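You operate a simulated robot arm through the tools that you are given. There is no shell and no other tool. Be economical: measure what you need, move in short steps, check, and stop when the job is done.

You are at the controls of a simulated robot arm. One attempt, no reset.

Task
Bring the red tub round to the arrow and set it on the OUT plate.
Fine: the yellow lock lever frees and locks the carousel; free it first, lock it before you take the tub. Set down upright: what you pick out.

The check looks at the end state, three seconds after you hand in, the way a careful person would. Anything else that was tipped, shoved, dropped, spilled or broken makes it a failure.

Robot
A 7-joint arm with a fingered hand, fixed in place. Base frame: the origin is at the foot of the arm, x ahead of it, y to its left, z up. Lengths are in mm, angles in degrees, forces in N, time in s.
With the tool pointing down near the work surface it reaches from about 320 to 740 mm from the base axis. Its first joint turns from -166.0 to 166.0 degrees. Payload 4 kg.
Tool frame: the origin (TCP) lies between the finger pads and is the grasp point; the fingertips stand 26 mm ahead of it; z points along the fingers, y is the line along which they close. Largest opening 132 mm; the body of the gripper starts 73 mm behind the TCP. The gripper is a hand of 4 fingers: y runs from the thumb to the fingers, the wrist lies at [0, 0, -239] in the tool frame.
Orientation is that of the tool frame in the base frame, as a unit quaternion [x, y, z, w]. With the fingers straight down and closing along the base's y, the tool's x points along the base's -x, its y along +y and its z along -z.

Tools
- The arm moves only by the tool arm_command. Its argument "motion" is a list of rows, each an object (a shift or turn left out is 0) with "dp": the shift along the base's x, y, z in mm, a list of three; "dr": the turn, a rotation vector about the base's x, y, z in degrees, a list of three. In form: [{"dp": [dx, dy, dz], "dr": [rx, ry, rz]}, ...]. A call has 1 to 8 rows; each row shifts and turns the commanded pose from where the row before left it. A row lasts 0.2 s, in which the tool goes at most 50 mm and 8.6 degrees; a call with a longer step from one row to the next is refused whole. Where a pose cannot be reached the arm comes as near as it can. A force on the tool above 80 N (or 10 N above the force at the start of the call, whichever is more), or a blocked arm, ends the call early, and 0.2 s more pass. In this call time passes only in rows, and 0.2 s behind the last. It gives the time, the measured TCP pose, the force on the tool (base axes), the opening and the grip force at its end, in the units of the frame above (readings bear some noise), with the torque about the TCP (base axes, N m) and any sound that the robot's microphone picked up.
- Cameras (640 x 400 px; columns grow to the right, rows downward): "scene" is fixed at [219.5, 650.3, 1666.6]; the picture's right is [-0.96, -0.28, 0.00], its down [-0.20, 0.68, -0.71] and it looks along [0.19, -0.68, -0.71] (base axes); focal length 283 px, centre (320, 200). "wrist" rides on the gripper at [68, 2, -97] in the tool frame; the picture's right is [-0.02, 1.00, 0.00], its down [-0.82, -0.02, -0.58] and it looks along [-0.58, -0.01, 0.82] (tool axes); focal length 270 px, centre (320, 200). There is no depth. A picture from a camera that has moved, and an enlarged one, comes with that camera's place and axes in the base frame and with its lens.
- capture(camera): a new picture of that camera. No time passes.
- move_column(by): slides the trunk up (or, below 0, down) by that many mm; the arm rides with it, the base frame stays. It gives what a move gives, with no picture.
- set_fingers(finger1, finger2, finger3, thumb_bend): sets how far each is bent, from 0 (flat) to 1 (curled in); at 0.3 the hand is open as for a grip, at 0.7 the pads meet at the TCP. One left out holds its place. A second passes; each finger stops where it meets its share of the squeeze, and holds until it gets a number again. It is the only way to open and close the hand. It gives what a move gives, with no picture; readings hold the bend of each and the force on the fingers (four entries, about 0 where the hand has none), thumb and palm.
- inspect(camera, box): a new picture of the part [left, top, right, bottom] of that camera's present view, enlarged. No time passes.
- sign_off(): hands the job in; it is judged then, once.

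Work in short steps. Places have to be worked out from the pictures, the camera data and where the tool is seen: move nearer, look again, correct. Check each grasp and each placing, and mend what went wrong. You have 120 turns and 76 pictures in all, those below and enlarged ones among them. Open the gripper and draw the arm clear of the work before you hand the job in, unless the task says otherwise; then end with one line.

The tools are called after "Emit:" as a command line: name --argument value ..., lists and objects as JSON in quotes. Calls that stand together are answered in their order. arm_command: Moves the arm, as the interface text tells. Its arguments: {"type":"object","properties":{"motion":{"type":"array"}},"required":["motion"]} The other tools are called the same way: move_column (by) slides the trunk up or down; set_fingers (finger1, finger2, finger3, thumb_bend) moves the fingers one by one; capture (camera) takes a picture; inspect (camera, box) takes an enlarged picture of a part of a camera's view; sign_off () hands the job in.

At the start:

```text
clock: 0.0
tcp_pos: [360.6, -329.5, 1291.7]
orientation: [0.001, 1.0, 0.0, 0.001]
wrist_force: [-0.2, -0.6, 1.3]
wrist_torque: [-0.02, 0.02, 0.01]
opening: 132.1
finger_force: 0.0
shape: jaw
bend: [0.3, 0.3, 0.3, 0.3]
finger forces: [0.1, 0.0, 0.0, 0.0, 0.1, 0.1]
trunk travel left (down, up): [-525.0, 65.0]
```

scene: 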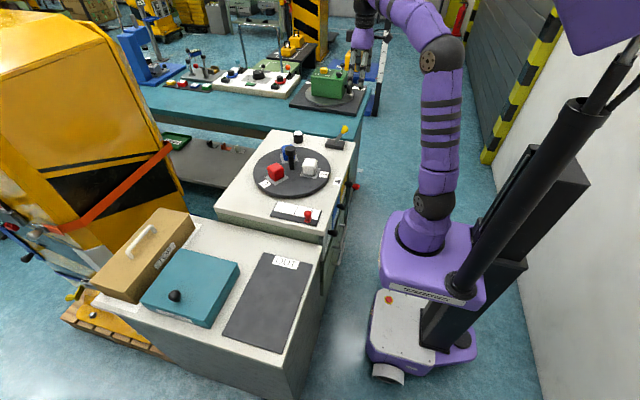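
wrist: 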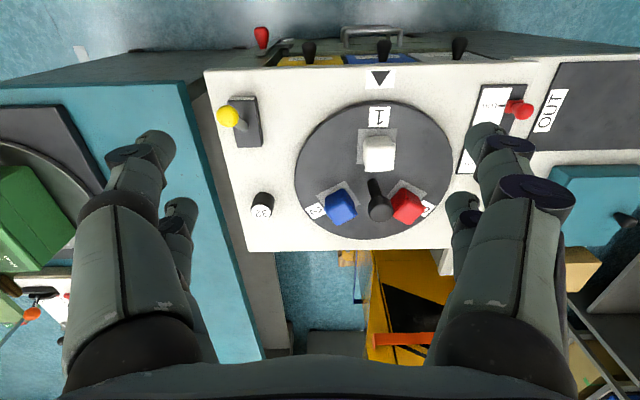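

I'll look closely at the carousel, the lever and the plate first.

Emit:
inspect --camera "wrist" --box '[200, 20, 640, 260]'

Emit:
inspect --camera "scene" --box '[200, 110, 380, 250]'

```text
1.45 times, centred on (420, 140) of wrist
camera zoom: at [292.3, -326.8, 1387.5], right [0.03, 1.0, 0.0], down [0.82, -0.02, 0.58], along [0.58, -0.02, -0.82], focal length 393 px, centre (174, 287)
```

zoom: 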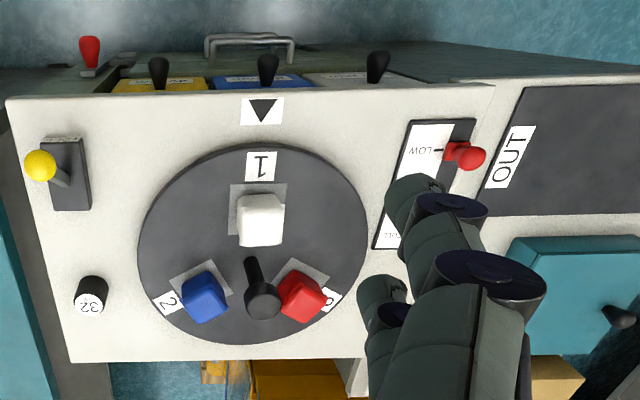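

```text
2.86 times, centred on (290, 180) of scene
camera zoom: at [219.5, 650.3, 1666.6], right [-0.96, -0.28, 0.0], down [-0.2, 0.68, -0.71], along [0.19, -0.68, -0.71], focal length 808 px, centre (406, 257)
```

zoom: 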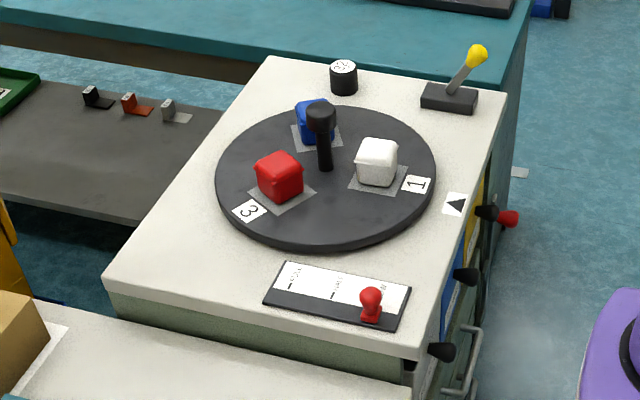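

Estimates: table top z≈890, disc centre ≈(569,-225), lever block ≈(464,-472), OUT plate ≈(465,330). The red tub needs about +120° to reach the arrow. I'll move nearer the lever for a better look.

Emit:
arm_command --motion '[{"dp": [0, -28, -36]}, {"dp": [0, -28, -36]}, {"dp": [0, -28, -36]}, {"dp": [0, -28, -36]}, {"dp": [0, -28, -36]}]'

Emit:
capture --camera "wrist"

```text
clock: 1.2
tcp_pos: [360.4, -473.0, 1110.4]
orientation: [0.001, 1.0, 0.0, 0.0]
wrist_force: [0.8, 0.4, 1.1]
wrist_torque: [-0.04, 0.02, -0.01]
opening: 131.6
finger_force: 0.0
shape: jaw
bend: [0.3, 0.3, 0.3, 0.3]
finger forces: [0.0, 0.0, 0.0, 0.1, 0.1, 0.1]
trunk travel left (down, up): [-525.0, 65.0]
```

```text
71 pictures are left
camera wrist: at [291.8, -470.0, 1206.3], right [0.03, 1.0, 0.0], down [0.82, -0.02, 0.58], along [0.58, -0.02, -0.82], focal length 270 px, centre (320, 200)
```

wrist: 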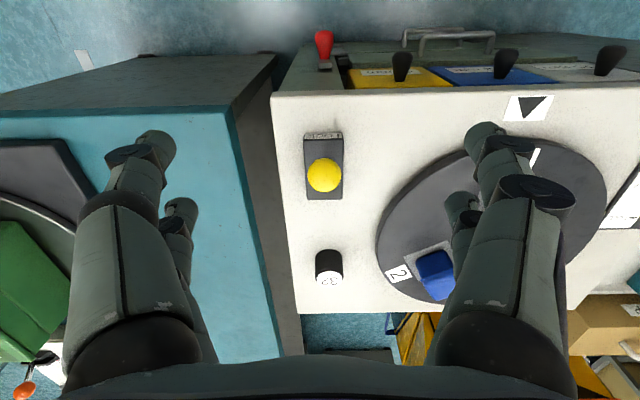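

Ball triangulates to ≈(421,-472,980), leaning toward the robot, over a block centred near x≈457. There's a small marking on the block; I'll enlarge it.

Emit:
inspect --camera "wrist" --box '[280, 115, 370, 215]'

Emit:
inspect --camera "scene" --box '[310, 110, 370, 160]'

```text
4.00 times, centred on (325, 165) of wrist
camera zoom: at [291.8, -470.0, 1206.3], right [0.03, 1.0, 0.0], down [0.82, -0.02, 0.58], along [0.58, -0.02, -0.82], focal length 1081 px, centre (300, 340)
```

zoom: 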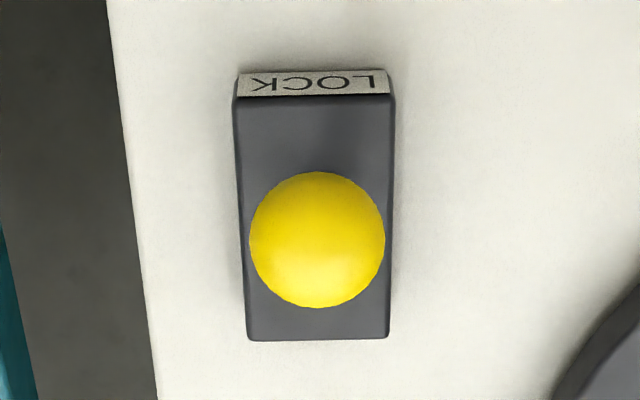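

```text
8.00 times, centred on (340, 135) of scene
camera zoom: at [219.5, 650.3, 1666.6], right [-0.96, -0.28, 0.0], down [-0.2, 0.68, -0.71], along [0.19, -0.68, -0.71], focal length 2262 px, centre (160, 720)
```

zoom: 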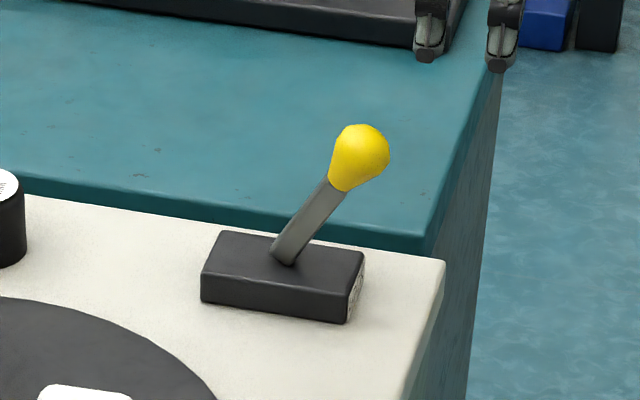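

Lever leans toward the LOCK mark, so it is locked; freeing means pushing it to +x. I'll close the hand to make a pusher and look at its shape.

Emit:
set_fingers --finger1 0.7 --finger2 0.7 --finger3 0.7 --thumb_bend 0.7

Emit:
capture --camera "wrist"

```text
clock: 2.2
tcp_pos: [359.2, -472.3, 1111.3]
orientation: [0.001, 1.0, 0.0, 0.0]
wrist_force: [-0.9, -0.4, -0.1]
wrist_torque: [0.0, 0.03, 0.01]
opening: 1.4
finger_force: 0.1
shape: fingers
bend: [0.7, 0.7, 0.7, 0.7]
finger forces: [0.1, 0.0, 0.0, 0.0, 0.1, 0.0]
trunk travel left (down, up): [-525.0, 65.0]
```

```text
68 pictures are left
camera wrist: at [291.6, -469.4, 1206.9], right [0.03, 1.0, 0.0], down [0.82, -0.02, 0.58], along [0.58, -0.02, -0.82], focal length 270 px, centre (320, 200)
```

wrist: 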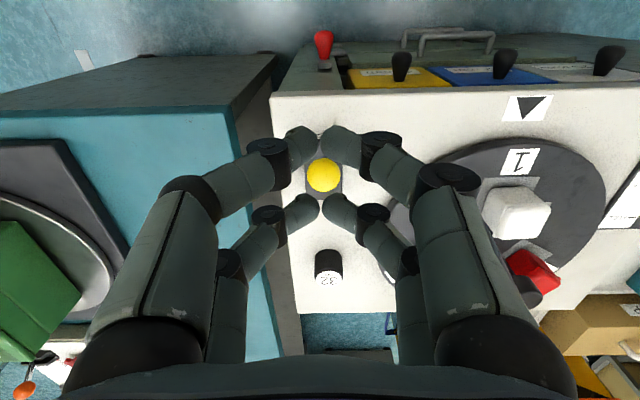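

The hand is two opposing pairs with a ball-sized gap between; closed, its +x face makes a good pusher. I'll descend on the -x side of the ball to z≈966.

Emit:
arm_command --motion '[{"dp": [-7, 0, -35]}, {"dp": [-8, 0, -35]}, {"dp": [0, 0, -40]}, {"dp": [0, 0, -36]}]'

Emit:
capture --camera "wrist"

Emit:
inspect --camera "scene" --box '[280, 80, 400, 180]'

```text
clock: 3.2
tcp_pos: [345.6, -470.6, 968.6]
orientation: [0.0, 1.0, -0.001, -0.001]
wrist_force: [-0.2, -0.6, 0.1]
wrist_torque: [0.04, 0.01, 0.02]
opening: 1.3
finger_force: 0.0
shape: fingers
bend: [0.7, 0.7, 0.7, 0.7]
finger forces: [0.0, 0.1, 0.0, 0.0, 0.0, 0.0]
trunk travel left (down, up): [-525.0, 65.0]
```

```text
67 pictures are left
camera wrist: at [277.1, -467.4, 1063.4], right [0.03, 1.0, 0.0], down [0.82, -0.02, 0.58], along [0.58, -0.02, -0.82], focal length 270 px, centre (320, 200)
```

wrist: 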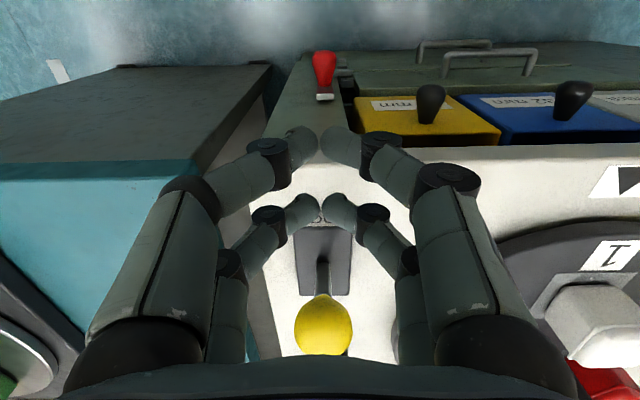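

```text
4.00 times, centred on (340, 130) of scene
camera zoom: at [219.5, 650.3, 1666.6], right [-0.96, -0.28, 0.0], down [-0.2, 0.68, -0.71], along [0.19, -0.68, -0.71], focal length 1131 px, centre (240, 480)
```

zoom: 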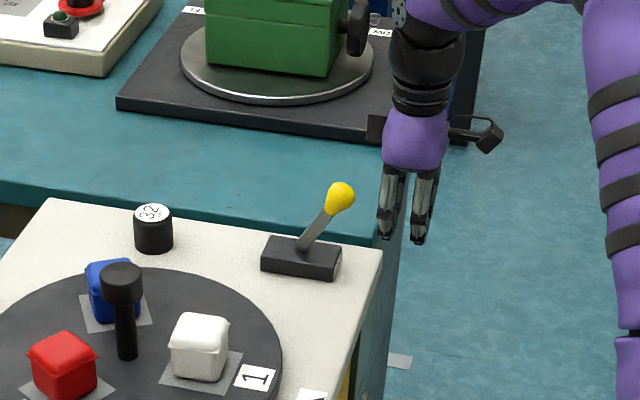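

Geometry agrees (ball ≈(421,-472,980)). Now push in +x in steps, watching force.

Emit:
arm_command --motion '[{"dp": [20, 0, 0]}, {"dp": [15, 0, 0]}, {"dp": [12, 0, 0]}, {"dp": [12, 0, 0]}, {"dp": [12, 0, 0]}]'

Emit:
inspect --camera "scene" --box '[280, 80, 400, 180]'

```text
clock: 4.4
tcp_pos: [416.6, -467.8, 964.7]
orientation: [0.0, 1.0, -0.001, 0.0]
wrist_force: [-1.2, 0.0, -0.1]
wrist_torque: [-0.06, 0.04, 0.01]
opening: 1.5
finger_force: 0.8
shape: fingers
bend: [0.7, 0.7, 0.7, 0.7]
finger forces: [0.1, 0.0, 1.1, 0.0, 0.1, 0.1]
trunk travel left (down, up): [-525.0, 65.0]
```

```text
4.00 times, centred on (340, 130) of scene
camera zoom: at [219.5, 650.3, 1666.6], right [-0.96, -0.28, 0.0], down [-0.2, 0.68, -0.71], along [0.19, -0.68, -0.71], focal length 1131 px, centre (240, 480)
```

zoom: 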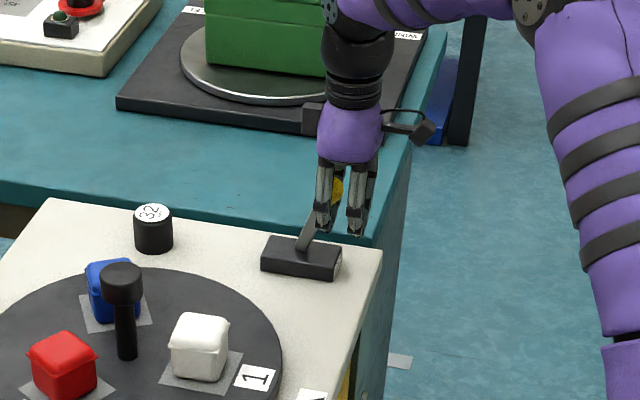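

The ball slipped into the V between the fingers, now trapped; the fingertips are about at the stem. I'll continue pushing +x on the stem and watch force.

Emit:
arm_command --motion '[{"dp": [10, 0, 0]}, {"dp": [10, 0, 0]}, {"dp": [10, 0, 0]}, {"dp": [10, 0, 0]}]'

Emit:
inspect --camera "scene" --box '[280, 80, 400, 180]'

```text
clock: 5.4
tcp_pos: [451.7, -471.4, 966.7]
orientation: [0.003, 1.0, -0.001, -0.002]
wrist_force: [-19.6, -1.0, 5.0]
wrist_torque: [-0.03, 0.42, -0.09]
opening: 1.5
finger_force: 10.3
shape: fingers
bend: [0.7, 0.7, 0.71, 0.7]
finger forces: [0.0, 0.0, 20.0, 0.0, 0.1, 0.0]
trunk travel left (down, up): [-525.0, 65.0]
```

```text
4.00 times, centred on (340, 130) of scene
camera zoom: at [219.5, 650.3, 1666.6], right [-0.96, -0.28, 0.0], down [-0.2, 0.68, -0.71], along [0.19, -0.68, -0.71], focal length 1131 px, centre (240, 480)
```

zoom: 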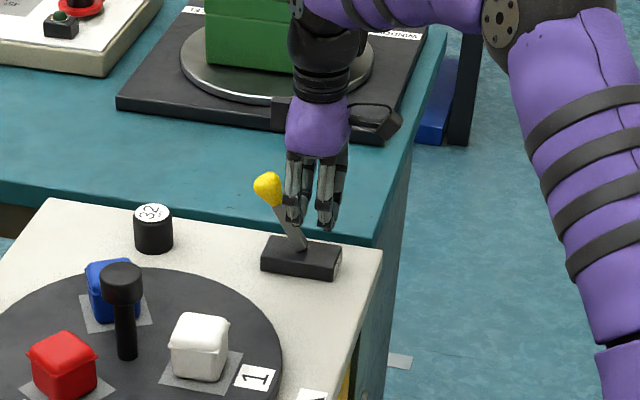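

The lever has swung over to +x with 20 N reaction, evidently at its stop. Back off, rise, and head toward the carousel for a look at its knob.

Emit:
arm_command --motion '[{"dp": [-20, 0, 0]}, {"dp": [-25, 0, 5]}, {"dp": [-10, 0, 45]}, {"dp": [0, 0, 50]}, {"dp": [0, 40, 25]}, {"dp": [0, 48, 0]}, {"dp": [0, 48, 0]}, {"dp": [0, 48, 0]}]'

Emit:
set_fingers --finger1 0.3 --finger2 0.3 --finger3 0.3 --thumb_bend 0.3

Emit:
arm_command --motion '[{"dp": [0, 48, 0]}, {"dp": [0, 12, 0]}]'

Emit:
capture --camera "wrist"

Emit:
inspect --camera "scene" --box '[210, 110, 370, 220]'

```text
clock: 7.2
tcp_pos: [399.0, -282.3, 1089.6]
orientation: [0.001, 1.0, 0.0, 0.0]
wrist_force: [-0.1, 0.1, -0.3]
wrist_torque: [-0.01, -0.01, -0.01]
opening: 1.3
finger_force: 0.1
shape: fingers
bend: [0.7, 0.7, 0.7, 0.7]
finger forces: [0.0, 0.1, 0.0, 0.1, 0.0, 0.0]
trunk travel left (down, up): [-525.0, 65.0]
```

```text
clock: 8.2
tcp_pos: [400.7, -282.2, 1088.1]
orientation: [0.001, 1.0, 0.001, 0.001]
wrist_force: [0.6, -0.5, -0.1]
wrist_torque: [0.0, -0.06, -0.02]
opening: 132.5
finger_force: 0.0
shape: fingers
bend: [0.3, 0.3, 0.3, 0.3]
finger forces: [0.1, 0.0, 0.0, 0.1, 0.0, 0.0]
trunk travel left (down, up): [-525.0, 65.0]
```

```text
clock: 8.8
tcp_pos: [401.2, -225.8, 1091.8]
orientation: [0.0, 1.0, 0.0, 0.0]
wrist_force: [0.0, -0.4, -0.5]
wrist_torque: [0.01, -0.02, 0.01]
opening: 132.7
finger_force: 0.1
shape: fingers
bend: [0.3, 0.3, 0.3, 0.3]
finger forces: [0.0, 0.0, 0.1, 0.1, 0.0, 0.1]
trunk travel left (down, up): [-525.0, 65.0]
```

```text
63 pictures are left
camera wrist: at [332.4, -222.6, 1187.0], right [0.03, 1.0, 0.0], down [0.82, -0.02, 0.58], along [0.58, -0.02, -0.82], focal length 270 px, centre (320, 200)
```

wrist: 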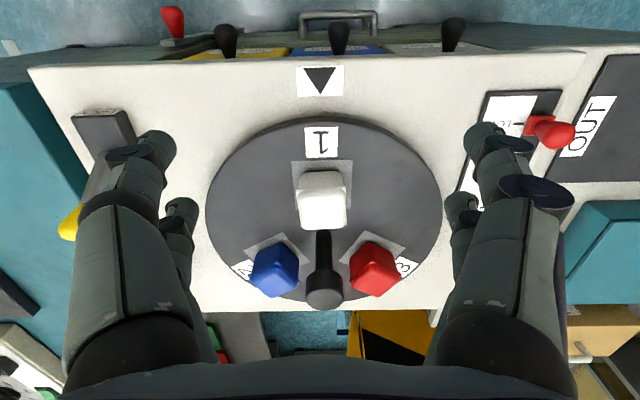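

```text
3.64 times, centred on (290, 165) of scene
camera zoom: at [219.5, 650.3, 1666.6], right [-0.96, -0.28, 0.0], down [-0.2, 0.68, -0.71], along [0.19, -0.68, -0.71], focal length 1028 px, centre (429, 327)
```

zoom: 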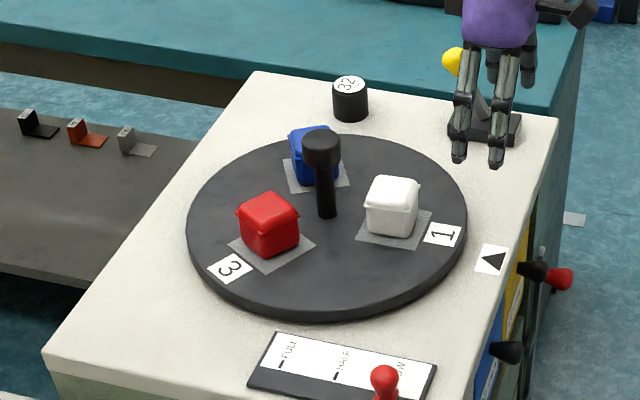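

Carousel centre ≈(597,-228); its post's knob head is ≈(591,-228,995), Ø≈44 mm, so it can be gripped and twisted. I'll go above it while pre-turning the tool by -60°, so I have +120° of twist.

Emit:
arm_command --motion '[{"dp": [24, 0, 0], "dr": [0, 0, -7.5]}, {"dp": [24, 0, 0], "dr": [0, 0, -7.5]}, {"dp": [24, 0, 0], "dr": [0, 0, -7.5]}, {"dp": [24, 0, 0], "dr": [0, 0, -7.5]}, {"dp": [24, 0, 0], "dr": [0, 0, -7.5]}, {"dp": [24, 0, 0], "dr": [0, 0, -7.5]}, {"dp": [24, -1, 0], "dr": [0, 0, -7.5]}, {"dp": [23, -1, 0], "dr": [0, 0, -7.5]}]'

Emit:
capture --camera "wrist"

Emit:
inspect --camera "scene" --box '[210, 90, 370, 220]'

```text
clock: 10.6
tcp_pos: [593.5, -229.4, 1090.4]
orientation: [0.501, 0.865, 0.0, 0.0]
wrist_force: [-0.1, -1.0, 0.2]
wrist_torque: [-0.01, 0.01, 0.01]
opening: 132.5
finger_force: 0.0
shape: fingers
bend: [0.3, 0.3, 0.3, 0.3]
finger forces: [0.0, 0.0, 0.0, 0.1, 0.1, 0.0]
trunk travel left (down, up): [-525.0, 65.0]
```

```text
61 pictures are left
camera wrist: at [561.9, -168.2, 1185.8], right [0.88, 0.47, 0.0], down [0.39, -0.72, 0.58], along [0.27, -0.51, -0.82], focal length 270 px, centre (320, 200)
```

wrist: 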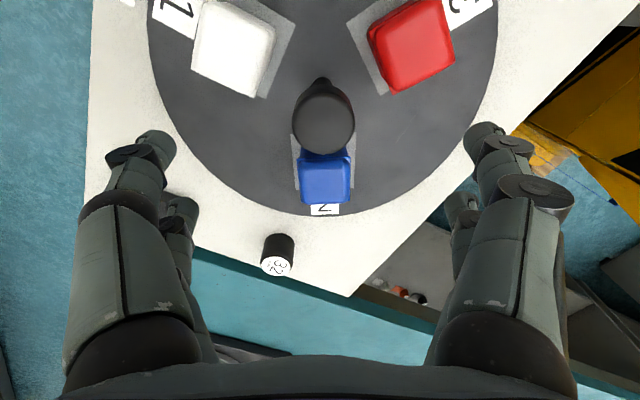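

```text
3.08 times, centred on (290, 155) of scene
camera zoom: at [219.5, 650.3, 1666.6], right [-0.96, -0.28, 0.0], down [-0.2, 0.68, -0.71], along [0.19, -0.68, -0.71], focal length 870 px, centre (412, 338)
```

zoom: 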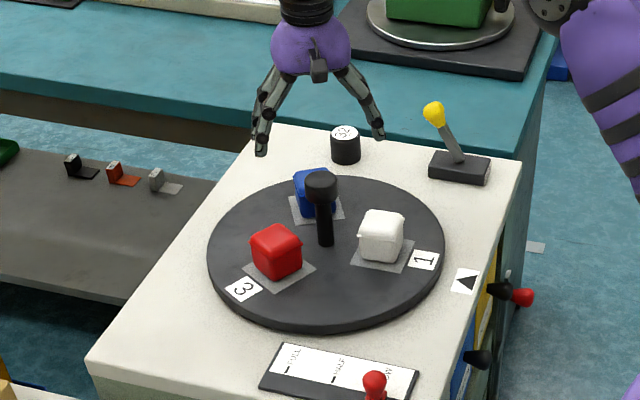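

Refined post axis ≈(592,-222.5). I'll narrow the hand and lower so the knob head sits between the pads (TCP z≈998).

Emit:
set_fingers --finger1 0.45 --finger2 0.45 --finger3 0.45 --thumb_bend 0.45

Emit:
arm_command --motion '[{"dp": [-1, 7, -20]}, {"dp": [0, 0, -30]}, {"dp": [0, 0, -25]}, {"dp": [0, 0, -17]}]'

Emit:
capture --camera "wrist"

Emit:
inspect --camera "scene" --box '[210, 90, 370, 220]'

```text
clock: 11.6
tcp_pos: [593.7, -231.2, 1089.7]
orientation: [0.5, 0.866, 0.0, 0.001]
wrist_force: [-0.3, -0.1, 0.1]
wrist_torque: [0.01, 0.01, 0.0]
opening: 83.2
finger_force: 0.0
shape: fingers
bend: [0.45, 0.45, 0.45, 0.45]
finger forces: [0.2, 0.0, 0.0, 0.0, 0.1, 0.0]
trunk travel left (down, up): [-525.0, 65.0]
```

```text
clock: 12.6
tcp_pos: [590.1, -223.7, 994.9]
orientation: [0.501, 0.865, 0.0, 0.001]
wrist_force: [0.1, -0.4, -1.2]
wrist_torque: [-0.01, 0.01, 0.03]
opening: 83.2
finger_force: 0.1
shape: fingers
bend: [0.45, 0.45, 0.45, 0.45]
finger forces: [0.0, 0.0, 0.0, 0.0, 0.1, 0.0]
trunk travel left (down, up): [-525.0, 65.0]
```

```text
59 pictures are left
camera wrist: at [558.6, -162.5, 1090.6], right [0.88, 0.48, 0.0], down [0.39, -0.72, 0.58], along [0.28, -0.51, -0.82], focal length 270 px, centre (320, 200)
```

wrist: 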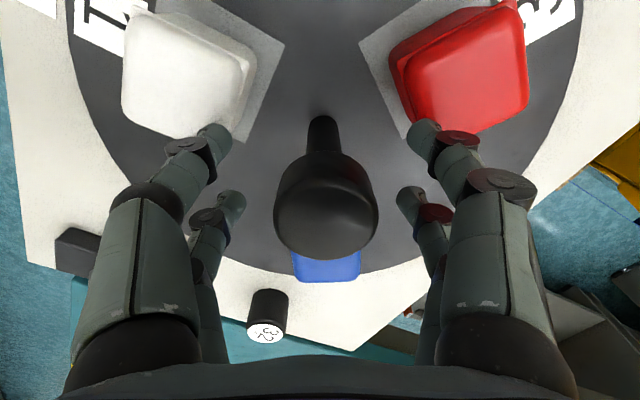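

```text
3.08 times, centred on (290, 155) of scene
camera zoom: at [219.5, 650.3, 1666.6], right [-0.96, -0.28, 0.0], down [-0.2, 0.68, -0.71], along [0.19, -0.68, -0.71], focal length 870 px, centre (412, 338)
```

zoom: 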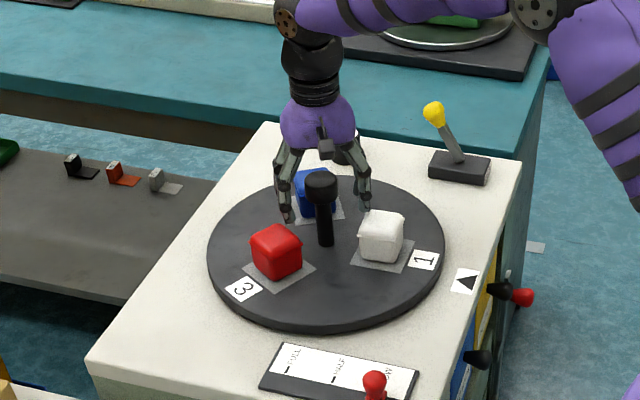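

The knob head is centred between the fingers, no contact. Close on it.

Emit:
set_fingers --finger1 0.62 --finger2 0.62 --finger3 0.62 --thumb_bend 0.62

Emit:
capture --camera "wrist"

```text
clock: 13.6
tcp_pos: [591.1, -223.5, 995.5]
orientation: [0.501, 0.866, 0.0, 0.0]
wrist_force: [0.5, 0.2, -1.6]
wrist_torque: [0.01, 0.01, 0.05]
opening: 26.5
finger_force: 0.6
shape: fingers
bend: [0.62, 0.61, 0.62, 0.62]
finger forces: [0.0, 0.9, 0.1, 0.0, 0.1, 0.1]
trunk travel left (down, up): [-525.0, 65.0]
```

```text
57 pictures are left
camera wrist: at [558.7, -162.6, 1091.0], right [0.88, 0.48, 0.0], down [0.39, -0.72, 0.58], along [0.28, -0.51, -0.82], focal length 270 px, centre (320, 200)
```

wrist: 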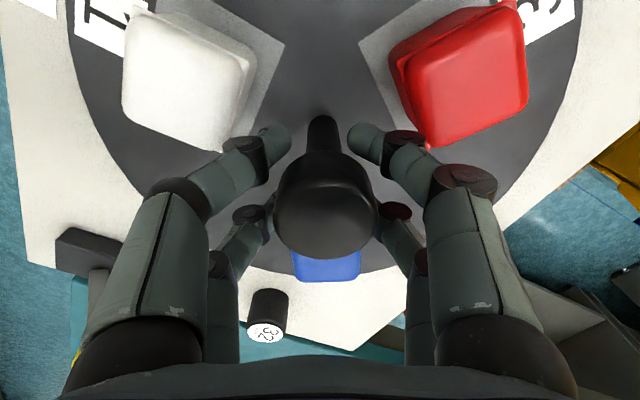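

Only just touching (26 mm gap); squeeze further.

Emit:
set_fingers --finger1 0.72 --finger2 0.72 --finger3 0.72 --thumb_bend 0.72

Emit:
capture --camera "wrist"

```text
clock: 14.6
tcp_pos: [591.8, -223.4, 994.0]
orientation: [0.501, 0.865, -0.001, -0.002]
wrist_force: [-0.4, 1.1, -13.3]
wrist_torque: [0.07, 0.11, -0.01]
opening: 10.7
finger_force: 13.9
shape: fingers
bend: [0.69, 0.65, 0.67, 0.69]
finger forces: [6.0, 8.4, 7.2, 0.0, 6.2, 0.0]
trunk travel left (down, up): [-525.0, 65.0]
```

```text
56 pictures are left
camera wrist: at [559.1, -162.5, 1090.0], right [0.88, 0.48, 0.0], down [0.39, -0.72, 0.58], along [0.27, -0.51, -0.82], focal length 270 px, centre (320, 200)
```

wrist: 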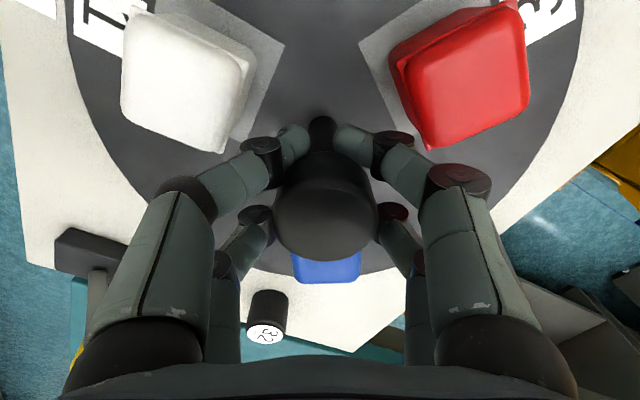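

All four fingers load 6–8 N. Try a small twist of +12° and watch the disc.

Emit:
arm_command --motion '[{"dr": [0, 0, 2]}, {"dr": [0, 0, 3]}, {"dr": [0, 0, 4]}, {"dr": [0, 0, 3]}]'

Emit:
capture --camera "wrist"

```text
clock: 15.6
tcp_pos: [592.1, -223.1, 995.4]
orientation: [0.408, 0.913, -0.001, -0.002]
wrist_force: [-3.3, -5.3, -26.5]
wrist_torque: [-0.06, 0.21, -0.03]
opening: 11.1
finger_force: 17.8
shape: fingers
bend: [0.68, 0.65, 0.66, 0.68]
finger forces: [6.7, 11.1, 10.1, 0.0, 7.2, 0.0]
trunk travel left (down, up): [-525.0, 65.0]
```

```text
55 pictures are left
camera wrist: at [548.3, -170.1, 1091.3], right [0.76, 0.65, 0.0], down [0.53, -0.62, 0.57], along [0.37, -0.44, -0.82], focal length 270 px, centre (320, 200)
```

wrist: 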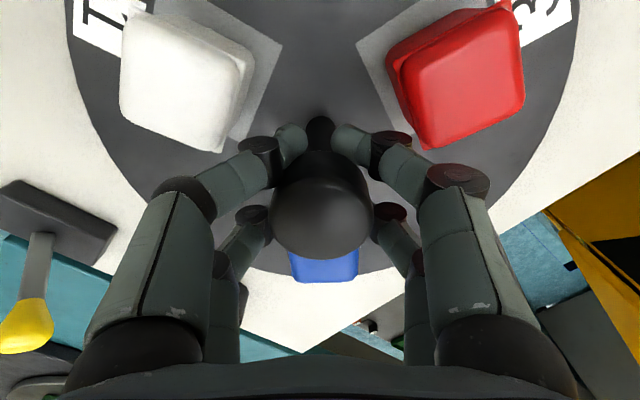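

The disc turns rigidly with the tool. Continue about +36°, lowering 2 mm to relieve the vertical pull.

Emit:
arm_command --motion '[{"dp": [0, 0, -2], "dr": [0, 0, 3]}, {"dr": [0, 0, 5]}, {"dr": [0, 0, 5]}, {"dr": [0, 0, 5]}, {"dr": [0, 0, 5]}, {"dr": [0, 0, 5]}, {"dr": [0, 0, 5]}, {"dr": [0, 0, 3]}]'

Emit:
capture --camera "wrist"

```text
clock: 17.4
tcp_pos: [591.1, -220.7, 996.3]
orientation: [0.105, 0.994, 0.001, -0.002]
wrist_force: [-7.6, -1.5, -22.9]
wrist_torque: [-0.02, 0.07, -0.44]
opening: 5.1
finger_force: 21.2
shape: fingers
bend: [0.7, 0.65, 0.64, 0.7]
finger forces: [3.0, 11.4, 10.2, 0.1, 17.3, 0.0]
trunk travel left (down, up): [-525.0, 65.0]
```

```text
54 pictures are left
camera wrist: at [525.3, -204.4, 1091.5], right [0.23, 0.97, 0.0], down [0.8, -0.19, 0.57], along [0.56, -0.13, -0.82], focal length 270 px, centre (320, 200)
```

wrist: 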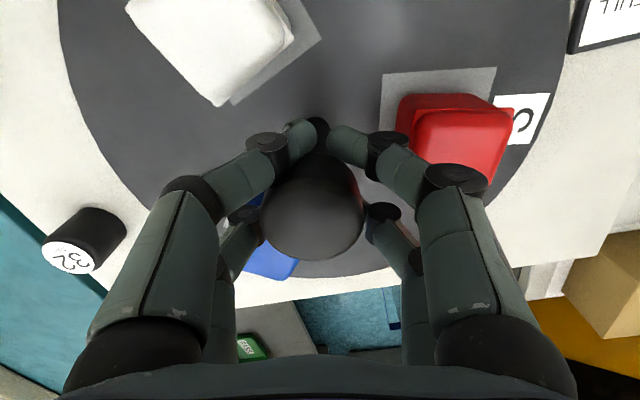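

The hand slipped partway this time. The downward force shows the pads are under the head's bulge: I'll release, raise 8 mm, look, and regrip harder.

Emit:
set_fingers --finger1 0.5 --finger2 0.5 --finger3 0.5 --thumb_bend 0.5

Emit:
arm_command --motion '[{"dp": [0, 0, 4], "dr": [0, 0, -7.5]}, {"dp": [0, 0, 4], "dr": [0, 0, -7.5]}, {"dr": [0, 0, -7.5]}, {"dr": [0, 0, -7.5]}, {"dr": [0, 0, -7.5]}, {"dr": [0, 0, -7.5]}, {"dr": [0, 0, -7.5]}, {"dr": [0, 0, -7.5]}]'

Emit:
capture --camera "wrist"

Emit:
inspect --camera "scene" --box '[230, 110, 350, 210]'

```text
clock: 18.4
tcp_pos: [592.6, -221.4, 996.3]
orientation: [0.106, 0.994, 0.0, 0.0]
wrist_force: [0.1, -0.4, 0.9]
wrist_torque: [0.0, -0.01, 0.01]
opening: 65.3
finger_force: 0.0
shape: fingers
bend: [0.5, 0.5, 0.5, 0.5]
finger forces: [0.0, 0.0, 0.0, 0.1, 0.1, 0.0]
trunk travel left (down, up): [-525.0, 65.0]
```

```text
clock: 20.2
tcp_pos: [590.7, -218.9, 1004.4]
orientation: [0.59, 0.808, 0.0, 0.0]
wrist_force: [-0.9, -0.4, -0.2]
wrist_torque: [-0.02, -0.02, -0.01]
opening: 65.2
finger_force: 0.1
shape: fingers
bend: [0.5, 0.5, 0.5, 0.5]
finger forces: [0.0, 0.1, 0.0, 0.0, 0.0, 0.0]
trunk travel left (down, up): [-525.0, 65.0]
```

```text
53 pictures are left
camera wrist: at [572.4, -153.2, 1100.6], right [0.96, 0.28, 0.0], down [0.23, -0.78, 0.58], along [0.16, -0.55, -0.82], focal length 270 px, centre (320, 200)
```

wrist: 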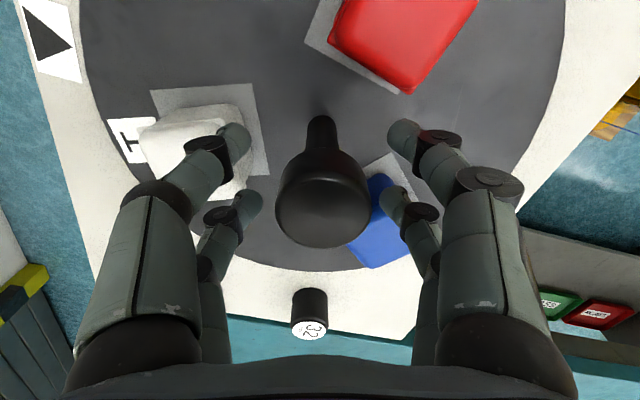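

```text
4.00 times, centred on (290, 160) of scene
camera zoom: at [219.5, 650.3, 1666.6], right [-0.96, -0.28, 0.0], down [-0.2, 0.68, -0.71], along [0.19, -0.68, -0.71], focal length 1131 px, centre (440, 360)
```

zoom: 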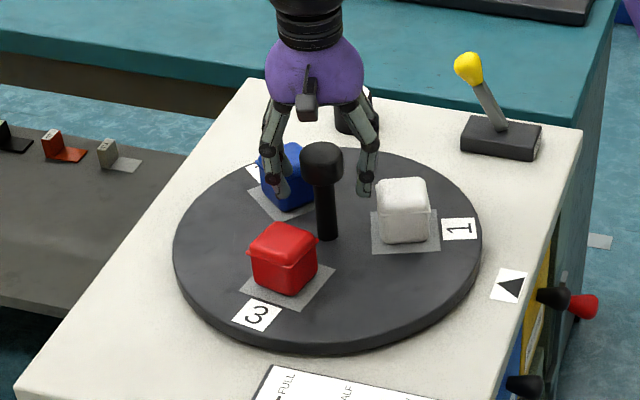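

Disc has turned ≈25°; head now centred at this height. Regrip with a firmer setting.

Emit:
set_fingers --finger1 0.85 --finger2 0.85 --finger3 0.85 --thumb_bend 0.85

Emit:
capture --camera "wrist"

```text
clock: 21.2
tcp_pos: [592.0, -219.7, 1005.5]
orientation: [0.589, 0.808, 0.0, -0.001]
wrist_force: [-4.8, 4.5, -6.1]
wrist_torque: [-0.15, -0.12, 0.08]
opening: 0.0
finger_force: 22.7
shape: fingers
bend: [0.69, 0.59, 0.61, 0.77]
finger forces: [7.1, 10.7, 9.3, 0.0, 17.3, 0.0]
trunk travel left (down, up): [-525.0, 65.0]
```

```text
51 pictures are left
camera wrist: at [571.9, -152.9, 1100.1], right [0.96, 0.28, 0.0], down [0.23, -0.78, 0.58], along [0.16, -0.55, -0.82], focal length 270 px, centre (320, 200)
```

wrist: 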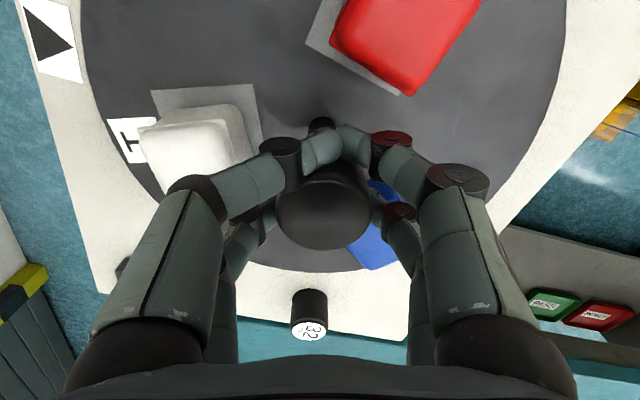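

Stronger hold (≈23 N) with less vertical pull. Twist +28° and check.

Emit:
arm_command --motion '[{"dr": [0, 0, 2]}, {"dr": [0, 0, 4]}, {"dr": [0, 0, 4]}, {"dr": [0, 0, 4]}, {"dr": [0, 0, 4]}, {"dr": [0, 0, 4]}, {"dr": [0, 0, 4]}, {"dr": [0, 0, 2]}]'

Emit:
capture --camera "wrist"

```text
clock: 23.0
tcp_pos: [592.2, -219.6, 1005.6]
orientation: [0.374, 0.927, 0.0, 0.0]
wrist_force: [-6.3, 16.9, -12.2]
wrist_torque: [-0.42, -0.36, -0.72]
opening: 0.0
finger_force: 30.4
shape: fingers
bend: [0.69, 0.61, 0.6, 0.8]
finger forces: [0.1, 14.8, 7.0, 0.1, 38.3, 0.1]
trunk travel left (down, up): [-525.0, 65.0]
```

```text
50 pictures are left
camera wrist: at [543.7, -170.3, 1100.8], right [0.71, 0.7, 0.0], down [0.57, -0.58, 0.58], along [0.41, -0.41, -0.82], focal length 270 px, centre (320, 200)
```

wrist: 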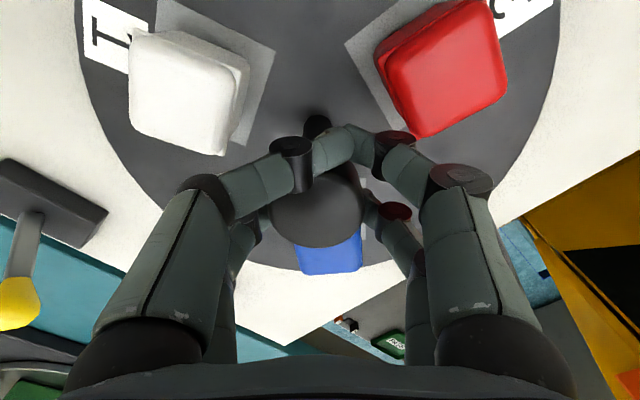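

The torque rose to -0.72 N·m and I can't tell if the disc followed. Check in the scene view.

Emit:
inspect --camera "scene" --box '[230, 110, 350, 210]'

```text
4.00 times, centred on (290, 160) of scene
camera zoom: at [219.5, 650.3, 1666.6], right [-0.96, -0.28, 0.0], down [-0.2, 0.68, -0.71], along [0.19, -0.68, -0.71], focal length 1131 px, centre (440, 360)
```

zoom: 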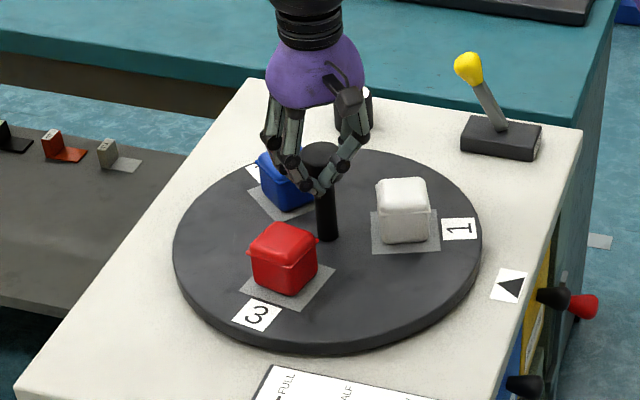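

The disc didn't move at all: the hand slipped. To tell whether the disc is blocked or just the grip is weak, I'll twist back by -16° with the current grip and compare.

Emit:
arm_command --motion '[{"dr": [0, 0, -2]}, {"dr": [0, 0, -3]}, {"dr": [0, 0, -3]}, {"dr": [0, 0, -3]}, {"dr": [0, 0, -3]}, {"dr": [0, 0, -2]}]'

Emit:
capture --camera "wrist"

```text
clock: 24.4
tcp_pos: [591.7, -219.2, 1005.6]
orientation: [0.502, 0.865, 0.0, 0.0]
wrist_force: [-0.9, 10.5, -8.1]
wrist_torque: [-0.34, -0.23, 0.05]
opening: 0.0
finger_force: 25.6
shape: fingers
bend: [0.69, 0.6, 0.6, 0.79]
finger forces: [0.0, 8.2, 12.5, 0.0, 30.2, 0.0]
trunk travel left (down, up): [-525.0, 65.0]
```

```text
48 pictures are left
camera wrist: at [559.6, -158.6, 1100.6], right [0.88, 0.48, 0.0], down [0.39, -0.72, 0.58], along [0.28, -0.51, -0.82], focal length 270 px, centre (320, 200)
```

wrist: 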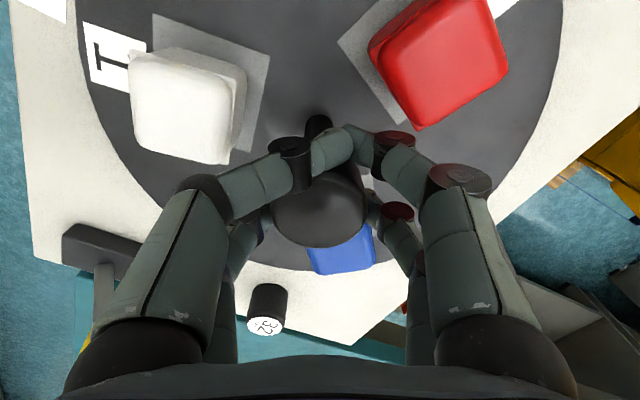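

The disc followed back largely, so it's free. Twist forward again by +20° to see where it stalls.

Emit:
arm_command --motion '[{"dr": [0, 0, 1.5]}, {"dr": [0, 0, 2.5]}, {"dr": [0, 0, 2.5]}, {"dr": [0, 0, 2.5]}, {"dr": [0, 0, 2.5]}]'

Emit:
capture --camera "wrist"

Emit:
inspect --camera "scene" --box '[230, 110, 350, 210]'

```text
clock: 25.6
tcp_pos: [591.0, -219.5, 1005.8]
orientation: [0.411, 0.911, -0.001, -0.001]
wrist_force: [-2.8, 6.2, -6.5]
wrist_torque: [-0.37, -0.3, -0.14]
opening: 0.0
finger_force: 26.6
shape: fingers
bend: [0.69, 0.61, 0.6, 0.79]
finger forces: [0.0, 8.9, 13.3, 0.1, 30.2, 0.0]
trunk travel left (down, up): [-525.0, 65.0]
```

```text
47 pictures are left
camera wrist: at [547.5, -166.8, 1100.6], right [0.77, 0.64, 0.0], down [0.53, -0.63, 0.58], along [0.37, -0.44, -0.82], focal length 270 px, centre (320, 200)
```

wrist: 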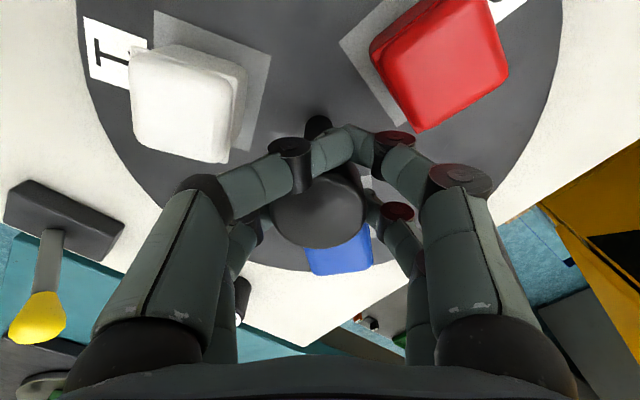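

```text
4.00 times, centred on (290, 160) of scene
camera zoom: at [219.5, 650.3, 1666.6], right [-0.96, -0.28, 0.0], down [-0.2, 0.68, -0.71], along [0.19, -0.68, -0.71], focal length 1131 px, centre (440, 360)
```

zoom: 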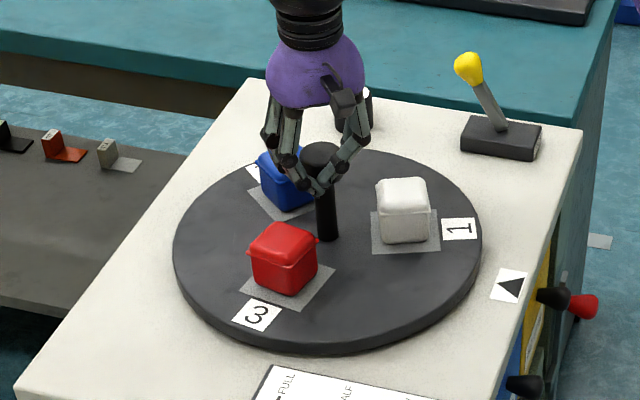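

The disc stalls at exactly the same place (≈+22°) yet turns back freely, so there's a stop in this direction; it must be brought round the other way. Twist negative, ~-36°, and watch.

Emit:
arm_command --motion '[{"dr": [0, 0, -2]}, {"dr": [0, 0, -4]}, {"dr": [0, 0, -5]}, {"dr": [0, 0, -5]}, {"dr": [0, 0, -5]}, {"dr": [0, 0, -5]}, {"dr": [0, 0, -5]}, {"dr": [0, 0, -3]}]'

Emit:
capture --camera "wrist"

Emit:
inspect --camera "scene" --box '[230, 110, 350, 210]'

```text
clock: 27.4
tcp_pos: [592.6, -219.1, 1005.2]
orientation: [0.66, 0.752, -0.001, 0.001]
wrist_force: [7.5, 6.7, -5.4]
wrist_torque: [-0.4, -0.17, 0.05]
opening: 0.0
finger_force: 25.3
shape: fingers
bend: [0.69, 0.6, 0.61, 0.79]
finger forces: [0.0, 9.2, 13.0, 0.0, 28.7, 0.0]
trunk travel left (down, up): [-525.0, 65.0]
```

```text
45 pictures are left
camera wrist: at [586.5, -150.2, 1100.3], right [0.99, 0.1, 0.0], down [0.08, -0.81, 0.58], along [0.06, -0.58, -0.82], focal length 270 px, centre (320, 200)
```

wrist: 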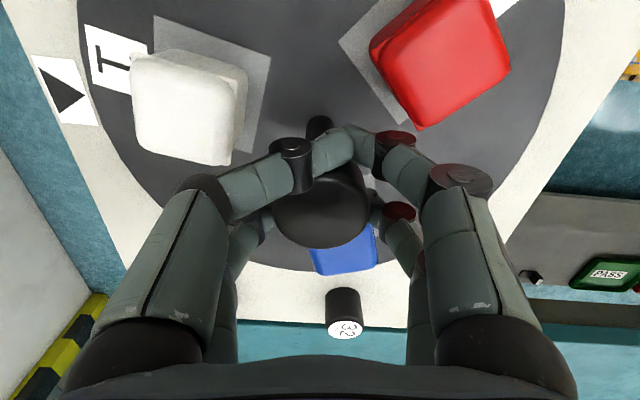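

```text
4.00 times, centred on (290, 160) of scene
camera zoom: at [219.5, 650.3, 1666.6], right [-0.96, -0.28, 0.0], down [-0.2, 0.68, -0.71], along [0.19, -0.68, -0.71], focal length 1131 px, centre (440, 360)
```

zoom: 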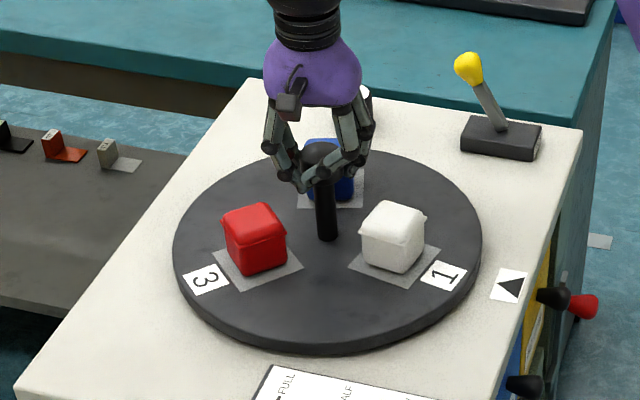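

It follows rigidly this way and passes the start position (now ≈-10°). Continue negative in smooth strokes, total to reach ≈-240°.

Emit:
arm_command --motion '[{"dr": [0, 0, -3]}, {"dr": [0, 0, -5]}, {"dr": [0, 0, -5]}, {"dr": [0, 0, -5]}, {"dr": [0, 0, -5]}, {"dr": [0, 0, -5]}, {"dr": [0, 0, -5]}, {"dr": [0, 0, -3]}]'

Emit:
capture --camera "wrist"

```text
clock: 29.2
tcp_pos: [594.7, -217.0, 1003.5]
orientation: [0.86, 0.511, 0.0, 0.001]
wrist_force: [25.5, 14.7, -0.7]
wrist_torque: [-0.22, -0.24, 0.14]
opening: 0.0
finger_force: 30.7
shape: fingers
bend: [0.69, 0.59, 0.63, 0.8]
finger forces: [14.3, 9.2, 7.1, 0.0, 30.4, 0.1]
trunk travel left (down, up): [-525.0, 65.0]
```

```text
43 pictures are left
camera wrist: at [628.2, -158.0, 1099.9], right [0.87, -0.5, 0.0], down [-0.41, -0.71, 0.58], along [-0.29, -0.5, -0.82], focal length 270 px, centre (320, 200)
```

wrist: 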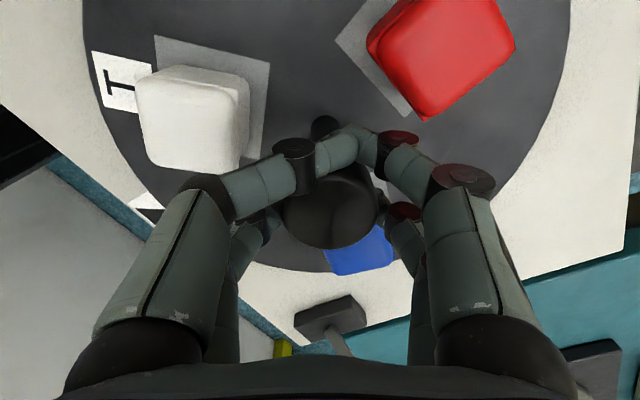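

Following well (disc ≈-46°), with a sideways load of 29 N; I'll ease the tool by (+5,+3) while continuing.

Emit:
arm_command --motion '[{"dp": [2, 1, 0], "dr": [0, 0, -3]}, {"dp": [2, 1, 0], "dr": [0, 0, -5]}, {"dp": [1, 1, 0], "dr": [0, 0, -5]}, {"dr": [0, 0, -5]}, {"dr": [0, 0, -5]}, {"dr": [0, 0, -5]}, {"dr": [0, 0, -5]}, {"dr": [0, 0, -3]}]'

Emit:
capture --camera "wrist"

```text
clock: 31.0
tcp_pos: [598.6, -218.0, 1004.0]
orientation: [0.976, 0.219, -0.001, 0.002]
wrist_force: [17.5, -4.8, -2.0]
wrist_torque: [-0.28, 0.07, 0.15]
opening: 0.0
finger_force: 27.5
shape: fingers
bend: [0.69, 0.59, 0.63, 0.8]
finger forces: [12.4, 10.2, 7.8, 0.0, 24.3, 0.0]
trunk travel left (down, up): [-525.0, 65.0]
```

```text
42 pictures are left
camera wrist: at [661.4, -190.0, 1099.8], right [0.4, -0.91, 0.0], down [-0.75, -0.33, 0.58], along [-0.53, -0.23, -0.82], focal length 270 px, centre (320, 200)
```

wrist: 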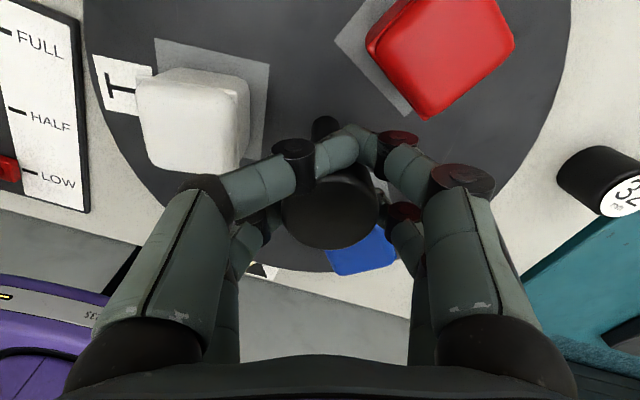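

Disc ≈-82°, tool yaw ≈-155°. Continue; watch for a wrist limit.

Emit:
arm_command --motion '[{"dp": [2, -1, 0], "dr": [0, 0, -3]}, {"dp": [1, -1, 0], "dr": [0, 0, -5]}, {"dr": [0, 0, -5]}, {"dr": [0, 0, -5]}, {"dr": [0, 0, -5]}, {"dr": [0, 0, -5]}, {"dr": [0, 0, -5]}, {"dr": [0, 0, -3]}]'

Emit:
capture --camera "wrist"

```text
clock: 32.8
tcp_pos: [601.9, -221.7, 1004.5]
orientation: [0.996, -0.093, 0.0, 0.001]
wrist_force: [21.9, -15.6, 4.3]
wrist_torque: [-0.22, 0.14, 0.18]
opening: 0.0
finger_force: 31.3
shape: fingers
bend: [0.69, 0.59, 0.63, 0.81]
finger forces: [15.4, 9.3, 7.6, 0.0, 29.7, 0.0]
trunk travel left (down, up): [-525.0, 65.0]
```

```text
41 pictures are left
camera wrist: at [668.4, -235.2, 1099.4], right [-0.21, -0.98, 0.0], down [-0.8, 0.17, 0.58], along [-0.56, 0.12, -0.82], focal length 270 px, centre (320, 200)
```

wrist: 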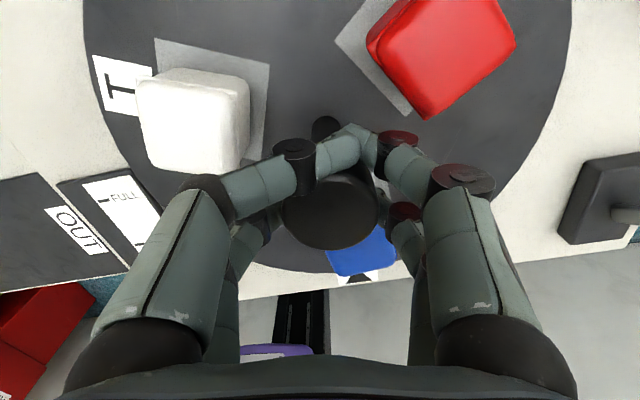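

Blue is now by the arrow (disc ≈-118°). Continue.

Emit:
arm_command --motion '[{"dp": [1, -2, 0], "dr": [0, 0, -3]}, {"dp": [1, -2, 0], "dr": [0, 0, -5]}, {"dr": [0, 0, -5]}, {"dr": [0, 0, -5]}, {"dr": [0, 0, -5]}, {"dr": [0, 0, -5]}, {"dr": [0, 0, -5]}, {"dr": [0, 0, -3]}]'

Emit:
capture --camera "wrist"

```text
clock: 34.6
tcp_pos: [602.7, -226.5, 1003.6]
orientation: [0.918, -0.396, -0.001, 0.001]
wrist_force: [9.3, -22.0, -5.8]
wrist_torque: [-0.07, 0.26, 0.17]
opening: 0.1
finger_force: 29.4
shape: fingers
bend: [0.68, 0.59, 0.63, 0.81]
finger forces: [14.2, 9.7, 6.9, 0.1, 28.2, 0.0]
trunk travel left (down, up): [-525.0, 65.0]
```

```text
40 pictures are left
camera wrist: at [648.0, -276.9, 1099.7], right [-0.74, -0.67, 0.0], down [-0.54, 0.61, 0.58], along [-0.39, 0.43, -0.82], focal length 270 px, centre (320, 200)
```

wrist: 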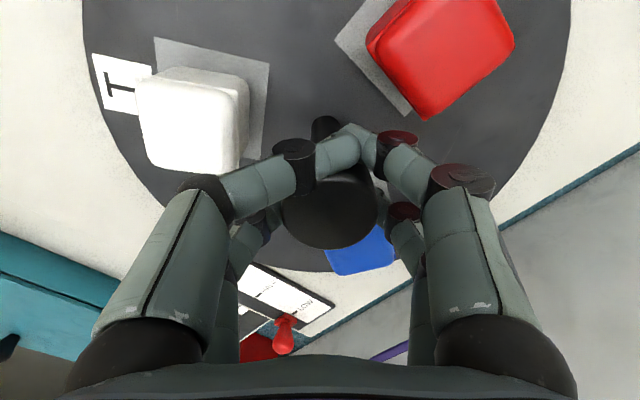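

Disc ≈-154°. Continue with relief in -y.

Emit:
arm_command --motion '[{"dp": [-1, -2, 0], "dr": [0, 0, -3]}, {"dp": [-1, -2, 0], "dr": [0, 0, -5]}, {"dr": [0, 0, -5]}, {"dr": [0, 0, -5]}, {"dr": [0, 0, -5]}, {"dr": [0, 0, -5]}, {"dr": [0, 0, -5]}, {"dr": [0, 0, -3]}]'

Emit:
capture --camera "wrist"

```text
clock: 36.4
tcp_pos: [598.6, -230.3, 1002.4]
orientation: [0.75, -0.661, -0.001, 0.0]
wrist_force: [-1.4, -24.1, 2.0]
wrist_torque: [0.08, 0.15, 0.08]
opening: 0.2
finger_force: 31.2
shape: fingers
bend: [0.68, 0.59, 0.63, 0.81]
finger forces: [14.2, 9.7, 7.3, 0.1, 30.6, 0.0]
trunk travel left (down, up): [-525.0, 65.0]
```

```text
39 pictures are left
camera wrist: at [605.9, -298.4, 1099.3], right [-0.99, -0.1, 0.0], down [-0.08, 0.81, 0.58], along [-0.06, 0.58, -0.82], focal length 270 px, centre (320, 200)
```

wrist: 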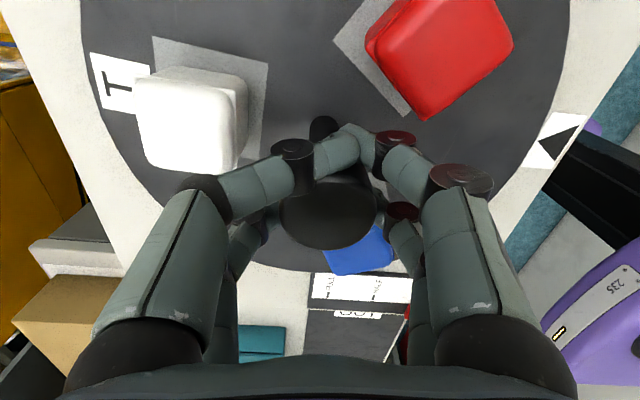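

Disc ≈-190°, arrow coming round toward red. Continue another -36°.

Emit:
arm_command --motion '[{"dp": [-1, -1, 0], "dr": [0, 0, -3]}, {"dp": [-2, -1, 0], "dr": [0, 0, -5]}, {"dp": [-1, 0, 0], "dr": [0, 0, -5]}, {"dr": [0, 0, -5]}, {"dr": [0, 0, -5]}, {"dr": [0, 0, -5]}, {"dr": [0, 0, -5]}, {"dr": [0, 0, -3]}]'

Emit:
capture --camera "wrist"

```text
clock: 38.2
tcp_pos: [594.3, -232.2, 1003.7]
orientation: [-0.509, 0.86, 0.002, -0.002]
wrist_force: [-15.0, -18.6, -1.9]
wrist_torque: [0.15, 0.0, 0.06]
opening: 0.0
finger_force: 30.7
shape: fingers
bend: [0.68, 0.59, 0.63, 0.82]
finger forces: [13.5, 9.6, 7.4, 0.1, 31.6, 0.0]
trunk travel left (down, up): [-525.0, 65.0]
```

```text
38 pictures are left
camera wrist: at [560.3, -290.5, 1099.6], right [-0.86, 0.5, 0.0], down [0.41, 0.71, 0.58], along [0.29, 0.5, -0.82], focal length 270 px, centre (320, 200)
```

wrist: 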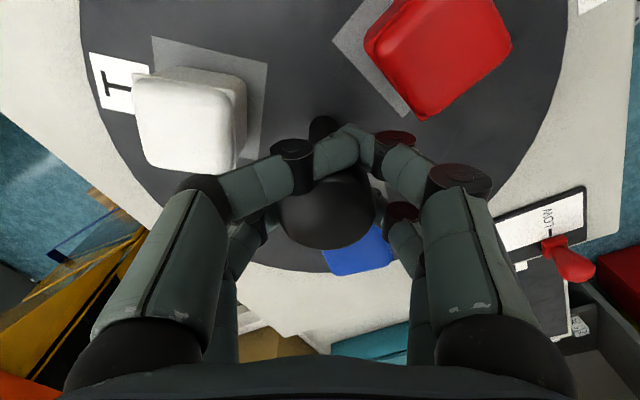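

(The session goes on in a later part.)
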